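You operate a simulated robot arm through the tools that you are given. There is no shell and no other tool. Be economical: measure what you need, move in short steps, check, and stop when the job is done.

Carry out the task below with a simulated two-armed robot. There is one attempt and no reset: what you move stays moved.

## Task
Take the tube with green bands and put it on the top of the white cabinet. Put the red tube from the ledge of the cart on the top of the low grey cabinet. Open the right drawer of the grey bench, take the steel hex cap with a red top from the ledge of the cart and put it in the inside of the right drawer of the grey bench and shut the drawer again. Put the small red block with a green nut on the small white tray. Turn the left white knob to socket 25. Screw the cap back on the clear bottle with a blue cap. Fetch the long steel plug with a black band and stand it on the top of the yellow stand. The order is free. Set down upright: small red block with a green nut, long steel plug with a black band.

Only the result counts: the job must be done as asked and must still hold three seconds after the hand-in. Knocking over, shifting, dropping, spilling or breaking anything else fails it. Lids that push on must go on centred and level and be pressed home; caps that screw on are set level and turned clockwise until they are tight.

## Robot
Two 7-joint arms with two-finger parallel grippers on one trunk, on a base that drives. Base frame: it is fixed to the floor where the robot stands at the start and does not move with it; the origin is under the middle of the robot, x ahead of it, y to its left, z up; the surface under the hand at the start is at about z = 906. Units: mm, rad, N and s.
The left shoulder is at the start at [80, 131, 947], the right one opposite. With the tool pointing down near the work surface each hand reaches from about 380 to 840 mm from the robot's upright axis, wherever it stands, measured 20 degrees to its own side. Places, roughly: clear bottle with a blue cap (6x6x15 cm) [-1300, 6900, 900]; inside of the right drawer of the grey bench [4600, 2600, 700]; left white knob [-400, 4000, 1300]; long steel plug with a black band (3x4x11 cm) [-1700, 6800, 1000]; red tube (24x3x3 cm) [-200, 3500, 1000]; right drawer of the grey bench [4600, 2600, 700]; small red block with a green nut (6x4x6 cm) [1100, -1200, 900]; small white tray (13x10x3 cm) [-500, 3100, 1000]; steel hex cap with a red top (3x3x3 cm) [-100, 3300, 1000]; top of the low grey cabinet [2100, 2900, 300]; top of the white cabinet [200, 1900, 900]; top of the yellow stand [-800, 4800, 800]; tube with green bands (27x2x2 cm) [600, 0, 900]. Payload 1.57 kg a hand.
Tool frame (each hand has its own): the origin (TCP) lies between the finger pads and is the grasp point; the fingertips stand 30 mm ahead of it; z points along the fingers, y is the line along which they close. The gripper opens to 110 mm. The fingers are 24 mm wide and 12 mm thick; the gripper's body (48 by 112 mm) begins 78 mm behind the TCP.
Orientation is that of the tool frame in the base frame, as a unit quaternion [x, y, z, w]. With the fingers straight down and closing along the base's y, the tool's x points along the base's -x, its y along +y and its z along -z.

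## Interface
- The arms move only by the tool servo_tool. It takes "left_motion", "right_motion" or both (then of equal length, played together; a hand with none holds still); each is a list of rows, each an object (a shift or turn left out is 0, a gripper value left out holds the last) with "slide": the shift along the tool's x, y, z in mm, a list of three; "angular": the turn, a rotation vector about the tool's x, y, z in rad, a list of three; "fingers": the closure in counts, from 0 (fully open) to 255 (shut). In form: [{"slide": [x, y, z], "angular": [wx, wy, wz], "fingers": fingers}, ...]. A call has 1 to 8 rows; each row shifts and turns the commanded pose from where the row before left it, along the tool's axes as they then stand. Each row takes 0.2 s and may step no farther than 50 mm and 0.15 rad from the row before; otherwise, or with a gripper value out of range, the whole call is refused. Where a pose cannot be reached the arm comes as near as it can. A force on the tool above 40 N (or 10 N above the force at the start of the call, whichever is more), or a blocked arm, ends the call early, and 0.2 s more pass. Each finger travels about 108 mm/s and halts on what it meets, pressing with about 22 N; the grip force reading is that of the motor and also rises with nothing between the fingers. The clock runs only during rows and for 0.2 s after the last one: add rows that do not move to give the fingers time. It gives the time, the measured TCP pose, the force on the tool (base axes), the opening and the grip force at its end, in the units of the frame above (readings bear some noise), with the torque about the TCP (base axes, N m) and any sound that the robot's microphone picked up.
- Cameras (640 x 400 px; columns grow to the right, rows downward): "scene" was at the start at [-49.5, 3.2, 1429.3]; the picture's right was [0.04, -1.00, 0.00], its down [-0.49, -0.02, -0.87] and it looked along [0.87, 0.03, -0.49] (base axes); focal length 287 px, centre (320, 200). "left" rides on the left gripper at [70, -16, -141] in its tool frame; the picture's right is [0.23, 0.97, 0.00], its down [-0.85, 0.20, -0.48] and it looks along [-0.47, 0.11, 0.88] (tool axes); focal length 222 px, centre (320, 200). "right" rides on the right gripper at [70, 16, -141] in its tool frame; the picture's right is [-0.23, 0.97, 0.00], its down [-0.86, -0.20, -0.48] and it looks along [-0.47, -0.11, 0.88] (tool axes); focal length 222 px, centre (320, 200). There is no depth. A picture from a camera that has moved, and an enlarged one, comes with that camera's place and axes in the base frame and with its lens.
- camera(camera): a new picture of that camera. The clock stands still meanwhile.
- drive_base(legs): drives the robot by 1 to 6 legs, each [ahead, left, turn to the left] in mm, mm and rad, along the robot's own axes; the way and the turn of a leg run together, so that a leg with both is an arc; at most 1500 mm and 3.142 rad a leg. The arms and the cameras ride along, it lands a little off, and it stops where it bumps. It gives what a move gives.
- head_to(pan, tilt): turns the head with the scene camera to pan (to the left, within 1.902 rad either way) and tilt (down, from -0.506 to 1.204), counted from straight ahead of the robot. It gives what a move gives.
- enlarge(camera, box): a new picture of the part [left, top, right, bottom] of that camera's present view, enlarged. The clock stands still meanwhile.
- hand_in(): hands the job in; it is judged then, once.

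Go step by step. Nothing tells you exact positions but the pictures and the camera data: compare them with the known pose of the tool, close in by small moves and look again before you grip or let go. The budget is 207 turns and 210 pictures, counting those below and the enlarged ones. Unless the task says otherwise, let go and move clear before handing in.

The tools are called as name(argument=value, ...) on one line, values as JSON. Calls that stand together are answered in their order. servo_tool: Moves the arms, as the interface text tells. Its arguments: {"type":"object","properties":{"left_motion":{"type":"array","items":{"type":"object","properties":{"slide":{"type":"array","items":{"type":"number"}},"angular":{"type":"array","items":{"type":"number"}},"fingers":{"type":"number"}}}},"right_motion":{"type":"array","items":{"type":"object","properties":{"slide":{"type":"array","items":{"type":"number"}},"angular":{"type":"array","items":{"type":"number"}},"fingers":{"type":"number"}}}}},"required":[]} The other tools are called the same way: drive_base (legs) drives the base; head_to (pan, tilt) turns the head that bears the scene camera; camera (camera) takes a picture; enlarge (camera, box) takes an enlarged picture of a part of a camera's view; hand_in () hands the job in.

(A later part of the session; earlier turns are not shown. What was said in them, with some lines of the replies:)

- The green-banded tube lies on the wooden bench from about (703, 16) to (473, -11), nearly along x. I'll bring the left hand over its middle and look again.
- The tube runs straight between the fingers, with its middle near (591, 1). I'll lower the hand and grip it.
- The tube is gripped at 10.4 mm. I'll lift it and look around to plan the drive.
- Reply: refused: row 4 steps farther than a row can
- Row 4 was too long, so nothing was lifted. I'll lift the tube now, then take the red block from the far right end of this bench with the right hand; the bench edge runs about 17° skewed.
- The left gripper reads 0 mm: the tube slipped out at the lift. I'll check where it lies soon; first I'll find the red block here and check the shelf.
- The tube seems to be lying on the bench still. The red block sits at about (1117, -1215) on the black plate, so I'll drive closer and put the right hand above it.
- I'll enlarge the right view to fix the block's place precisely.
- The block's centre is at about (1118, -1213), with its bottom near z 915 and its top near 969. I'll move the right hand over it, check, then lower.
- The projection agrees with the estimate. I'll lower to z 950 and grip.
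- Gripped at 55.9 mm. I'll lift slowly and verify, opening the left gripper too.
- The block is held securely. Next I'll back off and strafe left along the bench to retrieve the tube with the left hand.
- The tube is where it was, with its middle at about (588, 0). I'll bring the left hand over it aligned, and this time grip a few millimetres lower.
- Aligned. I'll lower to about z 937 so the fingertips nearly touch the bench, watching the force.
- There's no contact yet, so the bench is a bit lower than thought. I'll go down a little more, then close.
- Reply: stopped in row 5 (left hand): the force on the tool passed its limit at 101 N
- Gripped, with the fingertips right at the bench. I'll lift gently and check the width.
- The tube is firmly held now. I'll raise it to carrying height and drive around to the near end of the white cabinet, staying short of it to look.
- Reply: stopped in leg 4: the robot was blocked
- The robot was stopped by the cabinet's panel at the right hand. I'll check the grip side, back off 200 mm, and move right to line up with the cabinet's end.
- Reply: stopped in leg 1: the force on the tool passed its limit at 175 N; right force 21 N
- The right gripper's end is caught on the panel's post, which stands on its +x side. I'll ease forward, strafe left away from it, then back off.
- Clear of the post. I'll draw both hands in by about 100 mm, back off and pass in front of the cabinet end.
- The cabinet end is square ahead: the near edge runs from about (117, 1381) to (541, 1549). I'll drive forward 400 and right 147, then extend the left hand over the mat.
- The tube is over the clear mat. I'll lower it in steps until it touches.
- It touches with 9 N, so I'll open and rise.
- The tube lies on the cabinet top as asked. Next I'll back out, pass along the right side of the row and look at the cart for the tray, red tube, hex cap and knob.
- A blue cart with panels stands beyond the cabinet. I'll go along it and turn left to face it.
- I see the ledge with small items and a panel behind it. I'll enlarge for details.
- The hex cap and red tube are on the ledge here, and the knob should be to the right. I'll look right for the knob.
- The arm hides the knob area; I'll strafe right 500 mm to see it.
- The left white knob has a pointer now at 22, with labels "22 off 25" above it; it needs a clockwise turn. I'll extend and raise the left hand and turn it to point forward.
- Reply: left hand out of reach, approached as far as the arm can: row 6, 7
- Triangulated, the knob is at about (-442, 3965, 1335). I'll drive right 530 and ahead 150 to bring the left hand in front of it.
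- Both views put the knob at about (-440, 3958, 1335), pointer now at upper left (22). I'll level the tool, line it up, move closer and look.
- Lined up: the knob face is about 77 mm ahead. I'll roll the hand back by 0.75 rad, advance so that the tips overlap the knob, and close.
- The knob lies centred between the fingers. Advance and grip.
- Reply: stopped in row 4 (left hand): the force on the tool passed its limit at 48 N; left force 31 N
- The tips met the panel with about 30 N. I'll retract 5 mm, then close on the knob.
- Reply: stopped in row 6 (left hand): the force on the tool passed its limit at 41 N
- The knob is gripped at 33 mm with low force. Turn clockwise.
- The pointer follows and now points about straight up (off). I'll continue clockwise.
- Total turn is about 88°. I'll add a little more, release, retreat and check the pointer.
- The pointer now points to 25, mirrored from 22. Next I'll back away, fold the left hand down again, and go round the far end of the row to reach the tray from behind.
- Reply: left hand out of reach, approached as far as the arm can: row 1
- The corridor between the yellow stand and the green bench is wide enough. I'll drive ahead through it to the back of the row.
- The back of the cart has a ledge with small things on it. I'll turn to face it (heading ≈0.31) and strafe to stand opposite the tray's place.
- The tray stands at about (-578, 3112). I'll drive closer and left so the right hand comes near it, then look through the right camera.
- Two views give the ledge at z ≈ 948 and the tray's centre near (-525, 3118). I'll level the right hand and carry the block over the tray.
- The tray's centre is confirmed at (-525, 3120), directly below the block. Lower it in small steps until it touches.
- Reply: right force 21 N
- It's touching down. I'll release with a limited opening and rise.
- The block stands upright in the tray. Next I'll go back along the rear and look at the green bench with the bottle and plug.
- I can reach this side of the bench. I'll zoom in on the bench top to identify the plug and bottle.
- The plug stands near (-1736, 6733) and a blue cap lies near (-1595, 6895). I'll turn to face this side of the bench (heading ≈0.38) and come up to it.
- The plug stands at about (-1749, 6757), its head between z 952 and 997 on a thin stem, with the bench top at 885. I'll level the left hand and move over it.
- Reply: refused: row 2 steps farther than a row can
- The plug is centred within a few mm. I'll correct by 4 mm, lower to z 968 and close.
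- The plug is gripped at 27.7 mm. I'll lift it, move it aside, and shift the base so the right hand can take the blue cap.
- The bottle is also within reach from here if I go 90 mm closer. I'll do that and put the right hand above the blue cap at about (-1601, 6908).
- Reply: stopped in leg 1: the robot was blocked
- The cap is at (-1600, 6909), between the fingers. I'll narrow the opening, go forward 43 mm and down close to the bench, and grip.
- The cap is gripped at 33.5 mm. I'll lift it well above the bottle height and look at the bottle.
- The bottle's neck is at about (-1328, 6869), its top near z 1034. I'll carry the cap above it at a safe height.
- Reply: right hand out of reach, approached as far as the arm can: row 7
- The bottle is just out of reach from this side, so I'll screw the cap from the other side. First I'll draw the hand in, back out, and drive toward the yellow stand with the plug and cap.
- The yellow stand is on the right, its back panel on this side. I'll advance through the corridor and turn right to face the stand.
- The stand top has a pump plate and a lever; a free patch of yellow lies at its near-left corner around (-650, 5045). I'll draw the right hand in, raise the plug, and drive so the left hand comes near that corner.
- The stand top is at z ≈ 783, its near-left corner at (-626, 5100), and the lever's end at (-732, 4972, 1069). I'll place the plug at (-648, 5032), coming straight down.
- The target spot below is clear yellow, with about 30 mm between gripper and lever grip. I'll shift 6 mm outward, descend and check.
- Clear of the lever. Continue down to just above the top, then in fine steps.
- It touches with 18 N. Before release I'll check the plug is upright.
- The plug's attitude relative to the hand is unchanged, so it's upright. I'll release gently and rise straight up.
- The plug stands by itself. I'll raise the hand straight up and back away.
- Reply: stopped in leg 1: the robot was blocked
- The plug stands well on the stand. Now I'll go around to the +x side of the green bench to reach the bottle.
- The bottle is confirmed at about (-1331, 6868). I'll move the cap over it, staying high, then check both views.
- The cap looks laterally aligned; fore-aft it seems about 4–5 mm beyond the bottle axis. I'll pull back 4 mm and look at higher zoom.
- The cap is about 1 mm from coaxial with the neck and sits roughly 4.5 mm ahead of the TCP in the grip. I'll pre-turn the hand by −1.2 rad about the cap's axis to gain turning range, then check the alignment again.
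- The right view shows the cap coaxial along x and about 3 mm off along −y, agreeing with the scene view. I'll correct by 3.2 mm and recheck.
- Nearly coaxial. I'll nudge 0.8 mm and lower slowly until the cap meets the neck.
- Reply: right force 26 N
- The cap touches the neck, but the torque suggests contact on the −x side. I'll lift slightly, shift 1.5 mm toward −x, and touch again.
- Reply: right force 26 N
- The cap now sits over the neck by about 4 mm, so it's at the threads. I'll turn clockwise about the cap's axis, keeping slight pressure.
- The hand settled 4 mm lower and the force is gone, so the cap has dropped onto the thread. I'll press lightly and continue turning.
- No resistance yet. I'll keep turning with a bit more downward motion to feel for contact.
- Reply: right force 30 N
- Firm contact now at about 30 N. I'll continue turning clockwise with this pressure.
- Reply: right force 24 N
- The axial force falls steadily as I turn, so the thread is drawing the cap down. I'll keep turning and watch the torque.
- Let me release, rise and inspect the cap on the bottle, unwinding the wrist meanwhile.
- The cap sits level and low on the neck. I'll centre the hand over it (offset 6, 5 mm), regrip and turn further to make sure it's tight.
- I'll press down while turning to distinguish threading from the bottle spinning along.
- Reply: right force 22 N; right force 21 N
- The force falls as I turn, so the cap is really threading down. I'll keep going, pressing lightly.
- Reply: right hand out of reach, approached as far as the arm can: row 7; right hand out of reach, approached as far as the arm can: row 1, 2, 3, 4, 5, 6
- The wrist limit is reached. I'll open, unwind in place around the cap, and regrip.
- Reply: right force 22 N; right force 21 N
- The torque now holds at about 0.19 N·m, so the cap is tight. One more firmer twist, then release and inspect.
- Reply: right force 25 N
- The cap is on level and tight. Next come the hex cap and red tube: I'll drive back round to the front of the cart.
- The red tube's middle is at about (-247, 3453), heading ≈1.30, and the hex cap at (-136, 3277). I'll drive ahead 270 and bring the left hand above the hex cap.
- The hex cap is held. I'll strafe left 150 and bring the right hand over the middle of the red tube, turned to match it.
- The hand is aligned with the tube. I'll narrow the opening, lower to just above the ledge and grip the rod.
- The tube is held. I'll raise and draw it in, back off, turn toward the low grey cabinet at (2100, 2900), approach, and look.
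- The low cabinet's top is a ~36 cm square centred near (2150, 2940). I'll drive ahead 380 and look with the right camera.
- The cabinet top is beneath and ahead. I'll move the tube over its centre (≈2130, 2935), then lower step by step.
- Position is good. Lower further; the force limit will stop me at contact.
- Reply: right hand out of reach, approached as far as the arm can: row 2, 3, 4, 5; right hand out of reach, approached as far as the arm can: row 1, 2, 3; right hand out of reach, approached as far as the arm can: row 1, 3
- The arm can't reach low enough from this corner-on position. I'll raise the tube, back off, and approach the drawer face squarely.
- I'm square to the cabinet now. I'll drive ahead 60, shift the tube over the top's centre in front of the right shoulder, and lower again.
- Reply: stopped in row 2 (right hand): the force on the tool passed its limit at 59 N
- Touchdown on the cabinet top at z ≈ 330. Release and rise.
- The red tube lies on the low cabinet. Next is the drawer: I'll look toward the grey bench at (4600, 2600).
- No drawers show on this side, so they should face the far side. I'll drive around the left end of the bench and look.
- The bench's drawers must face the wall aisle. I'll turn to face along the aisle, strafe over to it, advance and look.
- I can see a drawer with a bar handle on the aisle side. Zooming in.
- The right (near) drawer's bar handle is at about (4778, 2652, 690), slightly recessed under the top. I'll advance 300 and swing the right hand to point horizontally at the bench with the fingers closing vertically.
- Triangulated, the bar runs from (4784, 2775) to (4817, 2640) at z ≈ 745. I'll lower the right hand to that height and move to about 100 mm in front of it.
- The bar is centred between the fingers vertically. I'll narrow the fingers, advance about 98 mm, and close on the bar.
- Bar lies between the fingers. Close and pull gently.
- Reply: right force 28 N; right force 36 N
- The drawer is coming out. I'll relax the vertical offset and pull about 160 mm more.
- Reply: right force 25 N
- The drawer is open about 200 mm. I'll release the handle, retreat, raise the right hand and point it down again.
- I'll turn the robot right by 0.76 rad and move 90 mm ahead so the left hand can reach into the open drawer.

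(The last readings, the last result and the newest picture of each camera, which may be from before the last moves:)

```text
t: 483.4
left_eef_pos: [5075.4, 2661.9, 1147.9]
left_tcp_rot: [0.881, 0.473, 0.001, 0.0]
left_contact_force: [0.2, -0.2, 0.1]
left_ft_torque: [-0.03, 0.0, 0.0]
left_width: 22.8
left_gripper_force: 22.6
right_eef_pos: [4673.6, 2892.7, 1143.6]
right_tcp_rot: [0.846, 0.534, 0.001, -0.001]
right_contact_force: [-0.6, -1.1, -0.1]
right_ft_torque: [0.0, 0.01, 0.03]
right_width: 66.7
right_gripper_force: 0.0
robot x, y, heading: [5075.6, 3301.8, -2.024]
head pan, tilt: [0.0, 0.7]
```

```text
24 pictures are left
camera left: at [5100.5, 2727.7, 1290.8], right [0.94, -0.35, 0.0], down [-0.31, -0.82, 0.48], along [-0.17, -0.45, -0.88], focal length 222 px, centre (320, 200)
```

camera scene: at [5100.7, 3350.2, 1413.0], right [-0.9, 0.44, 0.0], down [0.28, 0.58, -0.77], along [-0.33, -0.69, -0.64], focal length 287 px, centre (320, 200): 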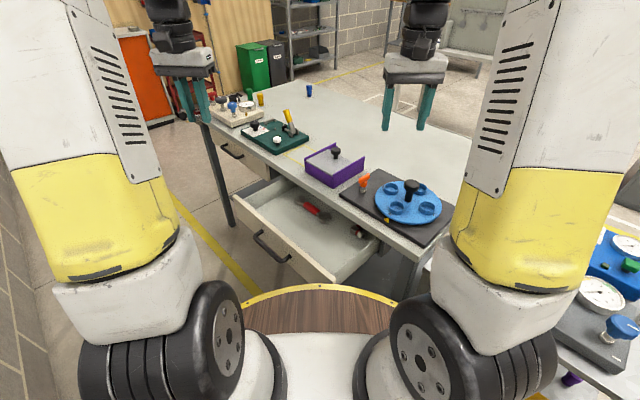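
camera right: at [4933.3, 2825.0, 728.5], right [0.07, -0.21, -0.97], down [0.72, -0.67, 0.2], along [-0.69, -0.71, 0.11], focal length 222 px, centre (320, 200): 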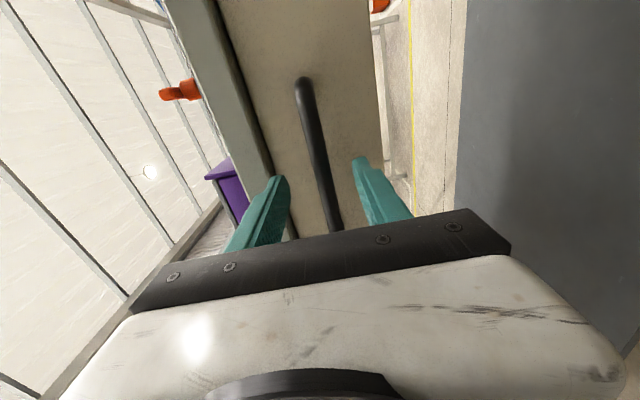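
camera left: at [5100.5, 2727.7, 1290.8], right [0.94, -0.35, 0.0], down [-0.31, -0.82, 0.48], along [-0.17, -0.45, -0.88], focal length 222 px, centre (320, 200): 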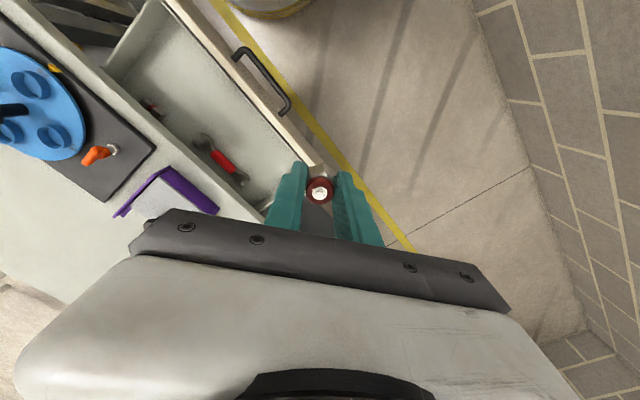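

The view into the drawer is clear, with free floor at about (4864, 2730). I'll bring the hex cap over that spot and start lowering.

servo_tool(left_motion=[{"slide": [-12, -42.6, 0]}, {"slide": [-12, -42.6, 0]}, {"slide": [-12, -42.6, 0]}, {"slide": [-12, -42.6, 0]}, {"slide": [-12, -42.6, 0]}, {"slide": [0, 0, 45]}, {"slide": [0, 0, 45]}, {"slide": [0, 0, 45]}])

camera(camera="left")

camera(camera="scene")

```text
t: 485.2
left_eef_pos: [4865.1, 2731.8, 1011.9]
left_tcp_rot: [0.881, 0.473, 0.001, 0.0]
left_contact_force: [0.0, -0.4, -0.7]
left_ft_torque: [-0.02, 0.0, 0.0]
left_width: 23.3
left_gripper_force: 21.6
right_eef_pos: [4673.5, 2893.9, 1144.5]
right_tcp_rot: [0.846, 0.533, 0.002, -0.002]
right_contact_force: [0.0, 1.0, -0.2]
right_ft_torque: [-0.02, 0.01, -0.03]
right_width: 66.9
right_gripper_force: 0.0
robot x, y, heading: [5078.2, 3300.5, -2.02]
head pan, tilt: [0.0, 0.7]
```

```text
23 pictures are left
camera left: at [4889.7, 2797.2, 1154.0], right [0.94, -0.35, 0.0], down [-0.31, -0.82, 0.48], along [-0.17, -0.45, -0.88], focal length 222 px, centre (320, 200)
```

left: 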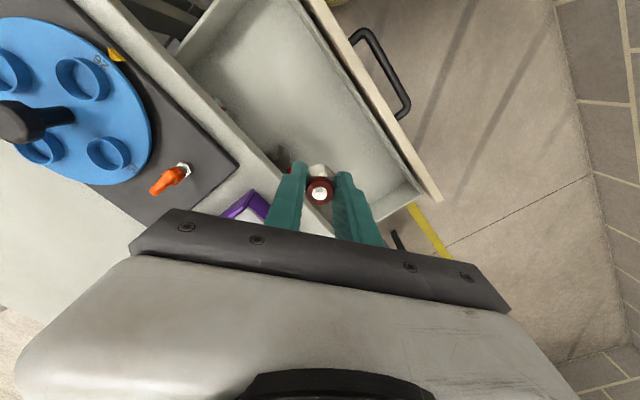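

```text
22 pictures are left
camera scene: at [5100.8, 3350.4, 1413.0], right [-0.9, 0.44, 0.0], down [0.28, 0.58, -0.76], along [-0.33, -0.69, -0.64], focal length 287 px, centre (320, 200)
```

scene: 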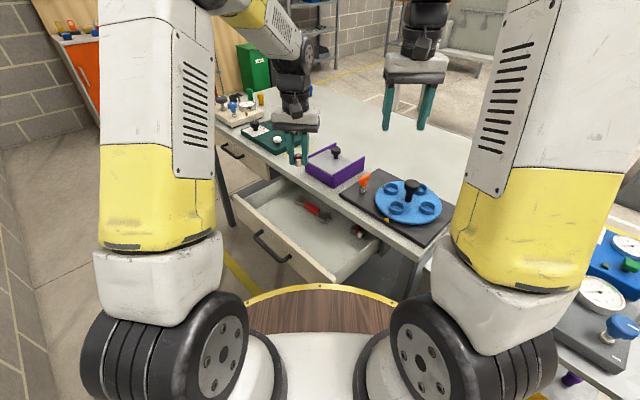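

The landing spot is clear and the gripper has about 40 mm to the bench edge. Lower to just above the drawer floor.

servo_tool(left_motion=[{"slide": [0, 0, 45]}, {"slide": [0, 0, 45]}, {"slide": [0, 0, 45]}, {"slide": [0, 0, 45]}, {"slide": [0, 0, 45]}, {"slide": [0, 0, 20]}, {}])

camera(camera="left")

```text
t: 486.8
left_eef_pos: [4863.0, 2729.7, 769.6]
left_tcp_rot: [0.881, 0.473, 0.0, 0.001]
left_contact_force: [0.0, 0.8, 0.0]
left_ft_torque: [0.02, -0.01, -0.02]
left_width: 23.1
left_gripper_force: 22.7
right_eef_pos: [4672.9, 2893.4, 1144.7]
right_tcp_rot: [0.846, 0.533, 0.001, 0.0]
right_contact_force: [-0.6, 0.7, 0.1]
right_ft_torque: [0.02, 0.03, 0.0]
right_width: 66.9
right_gripper_force: 0.0
robot x, y, heading: [5074.8, 3295.6, -2.019]
head pan, tilt: [0.0, 0.7]
```

```text
21 pictures are left
camera left: at [4887.5, 2795.7, 910.1], right [0.94, -0.35, 0.0], down [-0.31, -0.82, 0.48], along [-0.17, -0.45, -0.88], focal length 222 px, centre (320, 200)
```

left: 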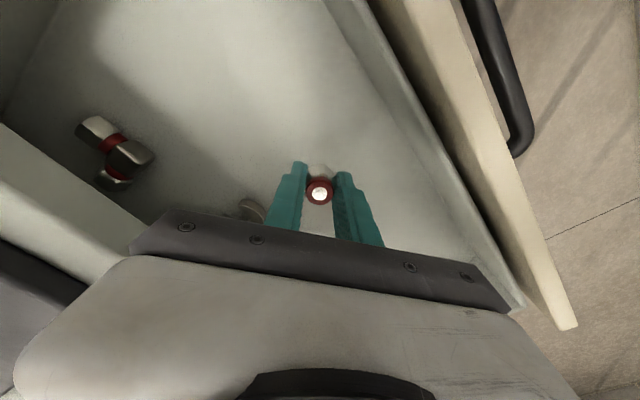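

servo_tool(left_motion=[{"slide": [0, 0, 15]}, {"slide": [0, 0, 8]}, {"slide": [0, 0, 5]}, {}])

servo_tool(left_motion=[{"slide": [0, 0, 3]}, {"slide": [0, 0, 3]}, {"slide": [0, 0, 3]}, {"slide": [0, 0, 3]}, {}])

```text
t: 487.8
left_eef_pos: [4863.2, 2729.9, 741.3]
left_tcp_rot: [0.881, 0.473, 0.001, 0.0]
left_contact_force: [0.4, 0.3, -0.4]
left_ft_torque: [-0.02, 0.0, 0.0]
left_width: 23.2
left_gripper_force: 22.0
right_eef_pos: [4673.4, 2894.2, 1144.8]
right_tcp_rot: [0.847, 0.532, 0.001, -0.001]
right_contact_force: [0.8, 0.6, 0.4]
right_ft_torque: [0.0, -0.02, -0.02]
right_width: 66.9
right_gripper_force: 0.1
robot x, y, heading: [5078.1, 3302.2, -2.028]
head pan, tilt: [0.0, 0.7]
```

```text
t: 489.2
left_eef_pos: [4862.8, 2728.8, 730.2]
left_tcp_rot: [0.881, 0.473, -0.003, 0.0]
left_contact_force: [-1.7, 1.8, 8.2]
left_ft_torque: [0.06, -0.08, 0.07]
left_width: 23.2
left_gripper_force: 22.1
right_eef_pos: [4673.8, 2894.5, 1145.6]
right_tcp_rot: [0.846, 0.533, 0.001, -0.001]
right_contact_force: [0.6, 0.0, -0.5]
right_ft_torque: [-0.05, 0.03, 0.0]
right_width: 67.1
right_gripper_force: 0.0
robot x, y, heading: [5077.5, 3299.7, -2.023]
head pan, tilt: [0.0, 0.7]
stopped in row 5 (left hand): the force on the tool passed its limit at 41 N (the readings are from after the stop); the commanded pose is now the measured one
```

The cap touches the drawer floor. Release with a small opening, rise clear and check.

servo_tool(left_motion=[{"slide": [0, 0, -1], "fingers": 170}, {"fingers": 140}, {}, {"slide": [0, 0, -30]}, {"slide": [0, 0, -45]}, {"slide": [0, 0, -45]}, {"slide": [0, 0, -45]}, {"slide": [0, 0, -45]}])

camera(camera="left")

servo_tool(left_motion=[{"slide": [0, 0, -45]}, {"slide": [0, 0, -45]}, {"slide": [0, 0, -45]}, {"slide": [0, 0, -45]}, {"slide": [0, 0, -40]}])

```text
t: 491.0
left_eef_pos: [4863.2, 2728.1, 941.9]
left_tcp_rot: [0.881, 0.473, -0.001, 0.0]
left_contact_force: [0.0, -0.2, -0.1]
left_ft_torque: [0.02, 0.0, -0.01]
left_width: 49.6
left_gripper_force: 0.1
right_eef_pos: [4673.1, 2894.2, 1143.2]
right_tcp_rot: [0.846, 0.533, 0.001, -0.001]
right_contact_force: [-0.2, 0.2, -0.3]
right_ft_torque: [0.01, 0.01, 0.03]
right_width: 66.9
right_gripper_force: 0.0
robot x, y, heading: [5076.6, 3300.4, -2.025]
head pan, tilt: [0.0, 0.7]
```

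```text
20 pictures are left
camera left: at [4888.4, 2794.3, 1083.4], right [0.94, -0.35, 0.0], down [-0.31, -0.82, 0.48], along [-0.17, -0.45, -0.88], focal length 222 px, centre (320, 200)
```

left: 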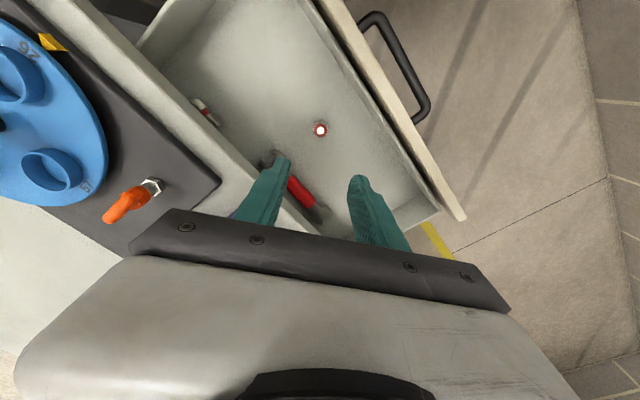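

```text
t: 492.2
left_eef_pos: [4860.7, 2730.7, 1159.9]
left_tcp_rot: [0.882, 0.472, -0.001, 0.0]
left_contact_force: [-1.0, -0.7, -0.6]
left_ft_torque: [0.01, 0.02, 0.0]
left_width: 49.5
left_gripper_force: 0.0
right_eef_pos: [4673.4, 2892.9, 1144.6]
right_tcp_rot: [0.846, 0.533, 0.002, -0.001]
right_contact_force: [0.0, -0.4, -0.9]
right_ft_torque: [0.02, 0.01, -0.02]
right_width: 66.7
right_gripper_force: 0.1
robot x, y, heading: [5078.4, 3302.8, -2.027]
head pan, tilt: [0.0, 0.7]
```

The cap stands in the drawer. To shut it, I'll bring the closed left hand down outside the handle, narrow side toward the bench, and push.

servo_tool(left_motion=[{"slide": [36, 31, 0], "fingers": 255}, {"slide": [36, 31, 0]}, {"slide": [36, 31, 0]}, {"slide": [36, 32, 0]}, {"angular": [0, 0, 0.14]}, {"angular": [0, 0, 0.14]}, {"angular": [0, 0, 0.14]}, {"angular": [0, 0, 0.14]}])

servo_tool(left_motion=[{"angular": [0, 0, 0.14]}, {"slide": [0, 0, 45]}, {"slide": [0, 0, 45]}, {"slide": [0, 0, 45]}, {"slide": [0, 0, 45]}, {"slide": [0, 0, 45]}, {}])

camera(camera="left")

camera(camera="scene")

```text
t: 494.0
left_eef_pos: [5048.1, 2781.2, 1161.9]
left_tcp_rot: [0.978, 0.21, -0.001, 0.0]
left_contact_force: [-0.3, -0.1, 0.1]
left_ft_torque: [-0.01, -0.03, -0.04]
left_width: 0.0
left_gripper_force: 21.1
right_eef_pos: [4673.2, 2892.9, 1144.7]
right_tcp_rot: [0.846, 0.533, 0.002, -0.001]
right_contact_force: [-0.1, -0.5, 0.7]
right_ft_torque: [-0.03, -0.01, -0.06]
right_width: 66.8
right_gripper_force: 0.1
robot x, y, heading: [5078.4, 3297.8, -2.022]
head pan, tilt: [0.0, 0.7]
```

```text
t: 495.6
left_eef_pos: [5047.0, 2778.9, 935.5]
left_tcp_rot: [0.99, 0.142, -0.002, 0.001]
left_contact_force: [-0.1, 0.6, 0.4]
left_ft_torque: [0.02, 0.0, 0.04]
left_width: 0.0
left_gripper_force: 21.7
right_eef_pos: [4674.9, 2893.8, 1144.5]
right_tcp_rot: [0.846, 0.533, 0.002, -0.001]
right_contact_force: [-0.6, -0.5, 0.3]
right_ft_torque: [-0.01, 0.03, -0.02]
right_width: 67.0
right_gripper_force: 0.1
robot x, y, heading: [5072.8, 3305.0, -2.017]
head pan, tilt: [0.0, 0.7]
```

```text
19 pictures are left
camera left: at [5108.9, 2813.8, 1076.6], right [0.49, -0.87, 0.0], down [-0.76, -0.43, 0.48], along [-0.42, -0.24, -0.88], focal length 222 px, centre (320, 200)
```

left: 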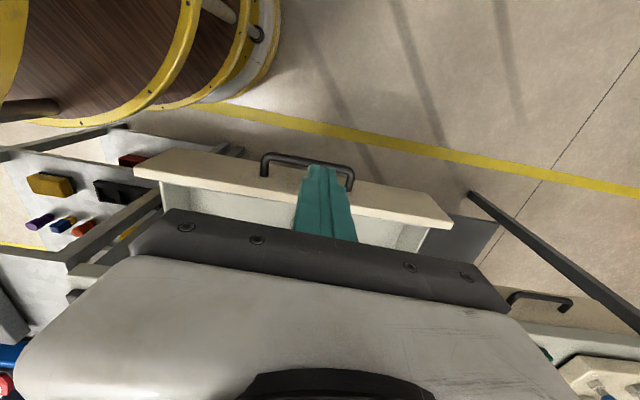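

```text
18 pictures are left
camera scene: at [5100.8, 3350.3, 1413.0], right [-0.9, 0.44, 0.0], down [0.28, 0.58, -0.76], along [-0.33, -0.69, -0.64], focal length 287 px, centre (320, 200)
```

scene: 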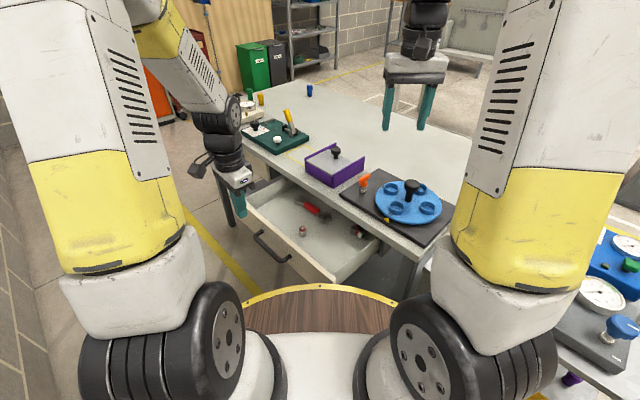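

The hand is about 50 mm outside the bar. Continue down to z ≈ 762, then push toward the bench.

servo_tool(left_motion=[{"slide": [0, 0, 45]}, {"slide": [0, 0, 45]}, {"slide": [0, 0, 45]}, {"slide": [0, 0, 38]}, {}])

servo_tool(left_motion=[{"slide": [-20, 0, 0]}, {"slide": [-20, 0, 0]}, {"slide": [-20, 0, 0]}, {"slide": [-20, 0, 0]}, {"slide": [-20, 0, 0]}, {}])

camera(camera="scene")

```text
t: 496.8
left_eef_pos: [5045.9, 2779.8, 760.5]
left_tcp_rot: [0.99, 0.143, -0.001, 0.002]
left_contact_force: [0.4, -0.5, 0.2]
left_ft_torque: [0.02, 0.01, -0.01]
left_width: 0.0
left_gripper_force: 21.4
right_eef_pos: [4675.3, 2893.5, 1144.3]
right_tcp_rot: [0.846, 0.533, 0.001, -0.001]
right_contact_force: [0.5, -0.5, -0.8]
right_ft_torque: [0.01, -0.04, 0.02]
right_width: 67.0
right_gripper_force: 0.1
robot x, y, heading: [5080.4, 3300.7, -2.019]
head pan, tilt: [0.0, 0.7]
```

```text
t: 498.2
left_eef_pos: [4949.2, 2751.5, 763.2]
left_tcp_rot: [0.99, 0.141, -0.002, 0.001]
left_contact_force: [-0.3, -0.5, 1.0]
left_ft_torque: [0.0, 0.01, -0.02]
left_width: 0.0
left_gripper_force: 21.4
right_eef_pos: [4673.1, 2894.5, 1144.7]
right_tcp_rot: [0.847, 0.532, 0.001, 0.0]
right_contact_force: [-0.9, 0.2, -1.0]
right_ft_torque: [-0.04, 0.0, 0.0]
right_width: 66.8
right_gripper_force: 0.0
robot x, y, heading: [5074.8, 3301.1, -2.021]
head pan, tilt: [0.0, 0.7]
```

```text
17 pictures are left
camera scene: at [5100.7, 3350.3, 1413.0], right [-0.9, 0.44, 0.0], down [0.28, 0.58, -0.76], along [-0.33, -0.69, -0.64], focal length 287 px, centre (320, 200)
```

scene: 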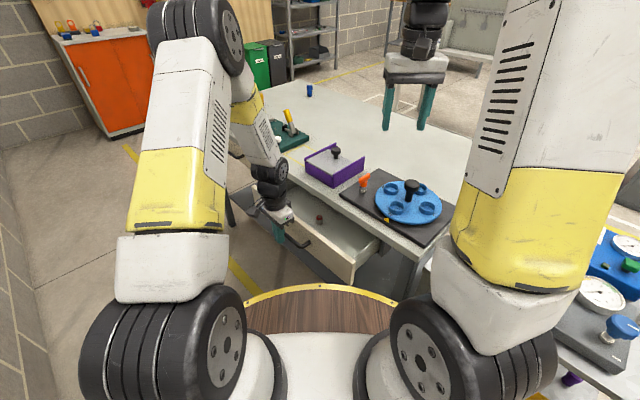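

The drawer is sliding in. Continue pushing, then in small steps until it stops.

servo_tool(left_motion=[{"slide": [-20, 0, 0]}, {"slide": [-20, 0, 0]}, {"slide": [-20, 0, 0]}, {"slide": [-20, 0, 0]}, {"slide": [-20, 0, 0]}, {"slide": [-12, 0, 0]}, {}])

servo_tool(left_motion=[{"slide": [-6, 0, 0]}, {"slide": [-6, 0, 0]}, {"slide": [-6, 0, 0]}, {"slide": [-5, 0, 0]}, {}])

camera(camera="scene")

camera(camera="left")

```text
t: 499.8
left_eef_pos: [4843.0, 2719.3, 763.6]
left_tcp_rot: [0.99, 0.142, -0.002, 0.001]
left_contact_force: [0.5, -0.3, -0.3]
left_ft_torque: [0.01, -0.01, 0.0]
left_width: 0.0
left_gripper_force: 21.3
right_eef_pos: [4671.9, 2893.4, 1144.6]
right_tcp_rot: [0.846, 0.533, 0.002, 0.0]
right_contact_force: [0.3, 0.5, -0.4]
right_ft_torque: [0.03, 0.0, -0.03]
right_width: 66.9
right_gripper_force: 0.1
robot x, y, heading: [5076.4, 3300.6, -2.022]
head pan, tilt: [0.0, 0.7]
```

```text
t: 501.0
left_eef_pos: [4821.0, 2714.0, 764.0]
left_tcp_rot: [0.99, 0.142, -0.002, 0.001]
left_contact_force: [0.5, -0.7, 0.5]
left_ft_torque: [-0.04, 0.04, -0.01]
left_width: 0.0
left_gripper_force: 21.3
right_eef_pos: [4673.7, 2893.1, 1144.7]
right_tcp_rot: [0.846, 0.533, 0.0, -0.002]
right_contact_force: [-0.5, 0.3, -0.3]
right_ft_torque: [0.01, 0.05, 0.0]
right_width: 66.9
right_gripper_force: 0.1
robot x, y, heading: [5077.4, 3296.9, -2.025]
head pan, tilt: [0.0, 0.7]
```

```text
16 pictures are left
camera scene: at [5100.7, 3350.3, 1413.0], right [-0.9, 0.44, 0.0], down [0.28, 0.58, -0.76], along [-0.33, -0.69, -0.64], focal length 287 px, centre (320, 200)
```

scene: 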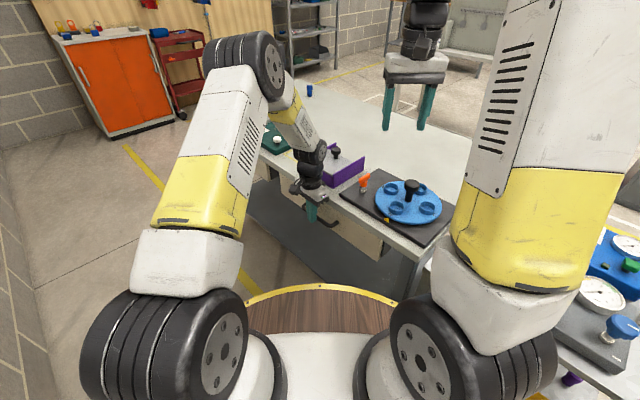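

```text
15 pictures are left
camera left: at [4884.3, 2748.2, 906.0], right [0.49, -0.87, 0.0], down [-0.76, -0.43, 0.48], along [-0.42, -0.24, -0.88], focal length 222 px, centre (320, 200)
```

left: 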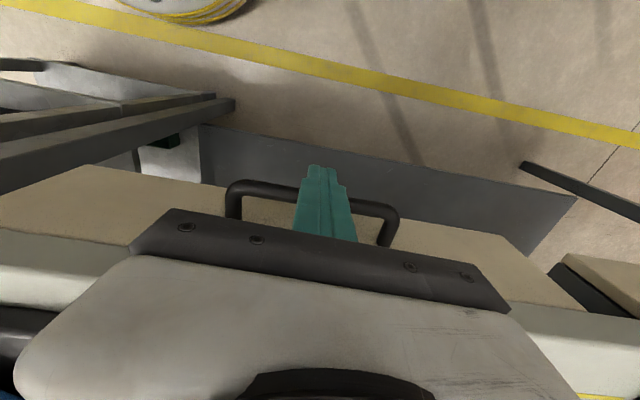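

servo_tool(left_motion=[{"slide": [-3, 0, 0]}, {"slide": [-3, 0, 0]}, {}])

servo_tool(left_motion=[{"slide": [-3, 0, 0]}, {"slide": [-2, 0, 0]}, {}])

```text
t: 501.8
left_eef_pos: [4815.7, 2712.0, 763.5]
left_tcp_rot: [0.99, 0.142, -0.001, 0.001]
left_contact_force: [1.4, -0.3, 0.7]
left_ft_torque: [0.02, -0.01, 0.01]
left_width: 0.3
left_gripper_force: 21.3
right_eef_pos: [4672.7, 2892.8, 1144.1]
right_tcp_rot: [0.847, 0.532, 0.002, 0.0]
right_contact_force: [0.0, 0.3, -0.3]
right_ft_torque: [0.02, -0.01, -0.01]
right_width: 66.9
right_gripper_force: 0.1
robot x, y, heading: [5074.5, 3302.8, -2.021]
head pan, tilt: [0.0, 0.7]
```

```text
t: 502.6
left_eef_pos: [4813.1, 2711.2, 763.3]
left_tcp_rot: [0.99, 0.143, -0.001, 0.0]
left_contact_force: [13.6, 7.7, 1.8]
left_ft_torque: [0.17, -0.29, 0.02]
left_width: 0.1
left_gripper_force: 21.6
right_eef_pos: [4672.9, 2892.7, 1144.7]
right_tcp_rot: [0.846, 0.533, 0.002, 0.0]
right_contact_force: [0.1, 0.4, -0.1]
right_ft_torque: [-0.01, -0.02, -0.01]
right_width: 67.1
right_gripper_force: 0.0
robot x, y, heading: [5077.1, 3306.2, -2.022]
head pan, tilt: [0.0, 0.7]
```

It now resists (15 N): the drawer is home. One more small push, then retreat and verify.

servo_tool(left_motion=[{"slide": [-2, 0, 0]}, {}, {"slide": [20, 0, 0]}, {"slide": [40, 0, 0]}, {"slide": [40, 0, -20]}, {"slide": [0, 0, -45]}, {"slide": [0, 0, -45]}, {"slide": [0, 0, -45]}])

servo_tool(left_motion=[{"slide": [0, 0, -45]}, {"slide": [0, 0, -45]}, {"slide": [0, 0, -45]}, {"slide": [0, 0, -45]}, {"slide": [0, 0, -45]}])

camera(camera="left")

enlarge(camera="scene", box=[240, 140, 460, 280])

```text
t: 504.4
left_eef_pos: [4903.9, 2738.8, 916.6]
left_tcp_rot: [0.99, 0.143, -0.001, 0.001]
left_contact_force: [-0.5, -0.3, 0.7]
left_ft_torque: [0.02, -0.01, 0.02]
left_width: 0.0
left_gripper_force: 21.4
right_eef_pos: [4673.3, 2893.7, 1143.6]
right_tcp_rot: [0.846, 0.533, 0.001, -0.001]
right_contact_force: [-0.8, -0.5, -0.8]
right_ft_torque: [0.01, -0.02, -0.03]
right_width: 66.7
right_gripper_force: 0.1
robot x, y, heading: [5076.4, 3300.8, -2.02]
head pan, tilt: [0.0, 0.7]
```

```text
t: 505.6
left_eef_pos: [4904.7, 2739.7, 1145.2]
left_tcp_rot: [0.99, 0.143, -0.002, 0.001]
left_contact_force: [-0.6, -0.2, -0.5]
left_ft_torque: [0.04, -0.02, -0.01]
left_width: 0.0
left_gripper_force: 20.9
right_eef_pos: [4672.3, 2893.6, 1144.6]
right_tcp_rot: [0.846, 0.533, 0.002, -0.001]
right_contact_force: [0.3, -0.4, -1.4]
right_ft_torque: [0.0, -0.01, -0.03]
right_width: 67.0
right_gripper_force: 0.0
robot x, y, heading: [5080.3, 3300.9, -2.023]
head pan, tilt: [0.0, 0.7]
```

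```text
14 pictures are left
camera left: at [4967.7, 2774.6, 1286.4], right [0.49, -0.87, 0.0], down [-0.76, -0.43, 0.48], along [-0.42, -0.24, -0.88], focal length 222 px, centre (320, 200)
```

left: 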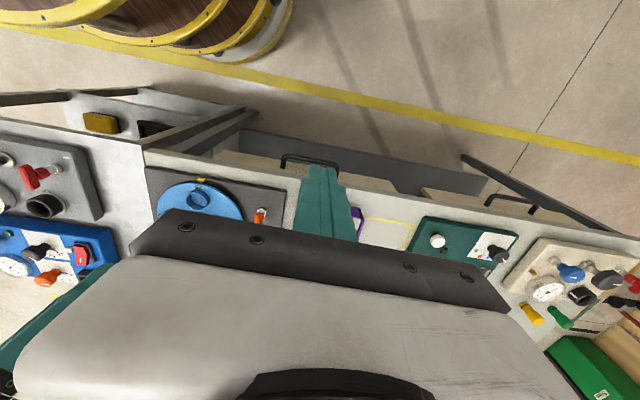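

```text
2.86 times, centred on (350, 210) of scene
camera zoom: at [5100.7, 3350.1, 1413.0], right [-0.9, 0.44, 0.0], down [0.28, 0.58, -0.76], along [-0.33, -0.69, -0.64], focal length 819 px, centre (234, 171)
```

zoom: 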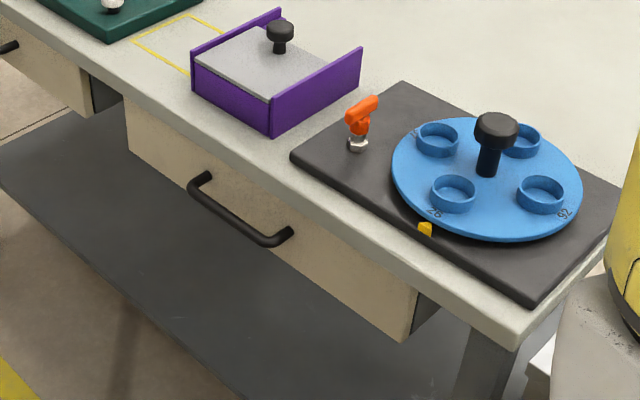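

The right drawer is shut flush, matching its neighbour, and both hands are clear. All seven parts are done, so I'll hand in.

hand_in()

```text
The job is handed in.
```

All seven parts of the job are done and the job is handed in. I checked each placement by camera as I made it, but did not look again at the earlier ones just before handing in.

- **Green-banded tube:** it lies on top of the white cabinet. It slipped out of the gripper at the first lift, still on its bench, and I picked it up again.
- **Red tube:** it lies on the low grey cabinet.
- **Hex cap:** it is in the right drawer of the grey bench, and the drawer is shut flush.
- **Red block with green nut:** it stands upright in the small white tray.
- **Left white knob:** the pointer is at 25.
- **Bottle cap:** it is on level and tight. The bottle itself may have shifted a few millimetres on the bench while I turned the cap.
- **Steel plug:** it stands upright on the yellow stand.

While driving, the right hand caught on the white cabinet's panel and the base bumped the green bench twice. I saw nothing moved or knocked over from either.
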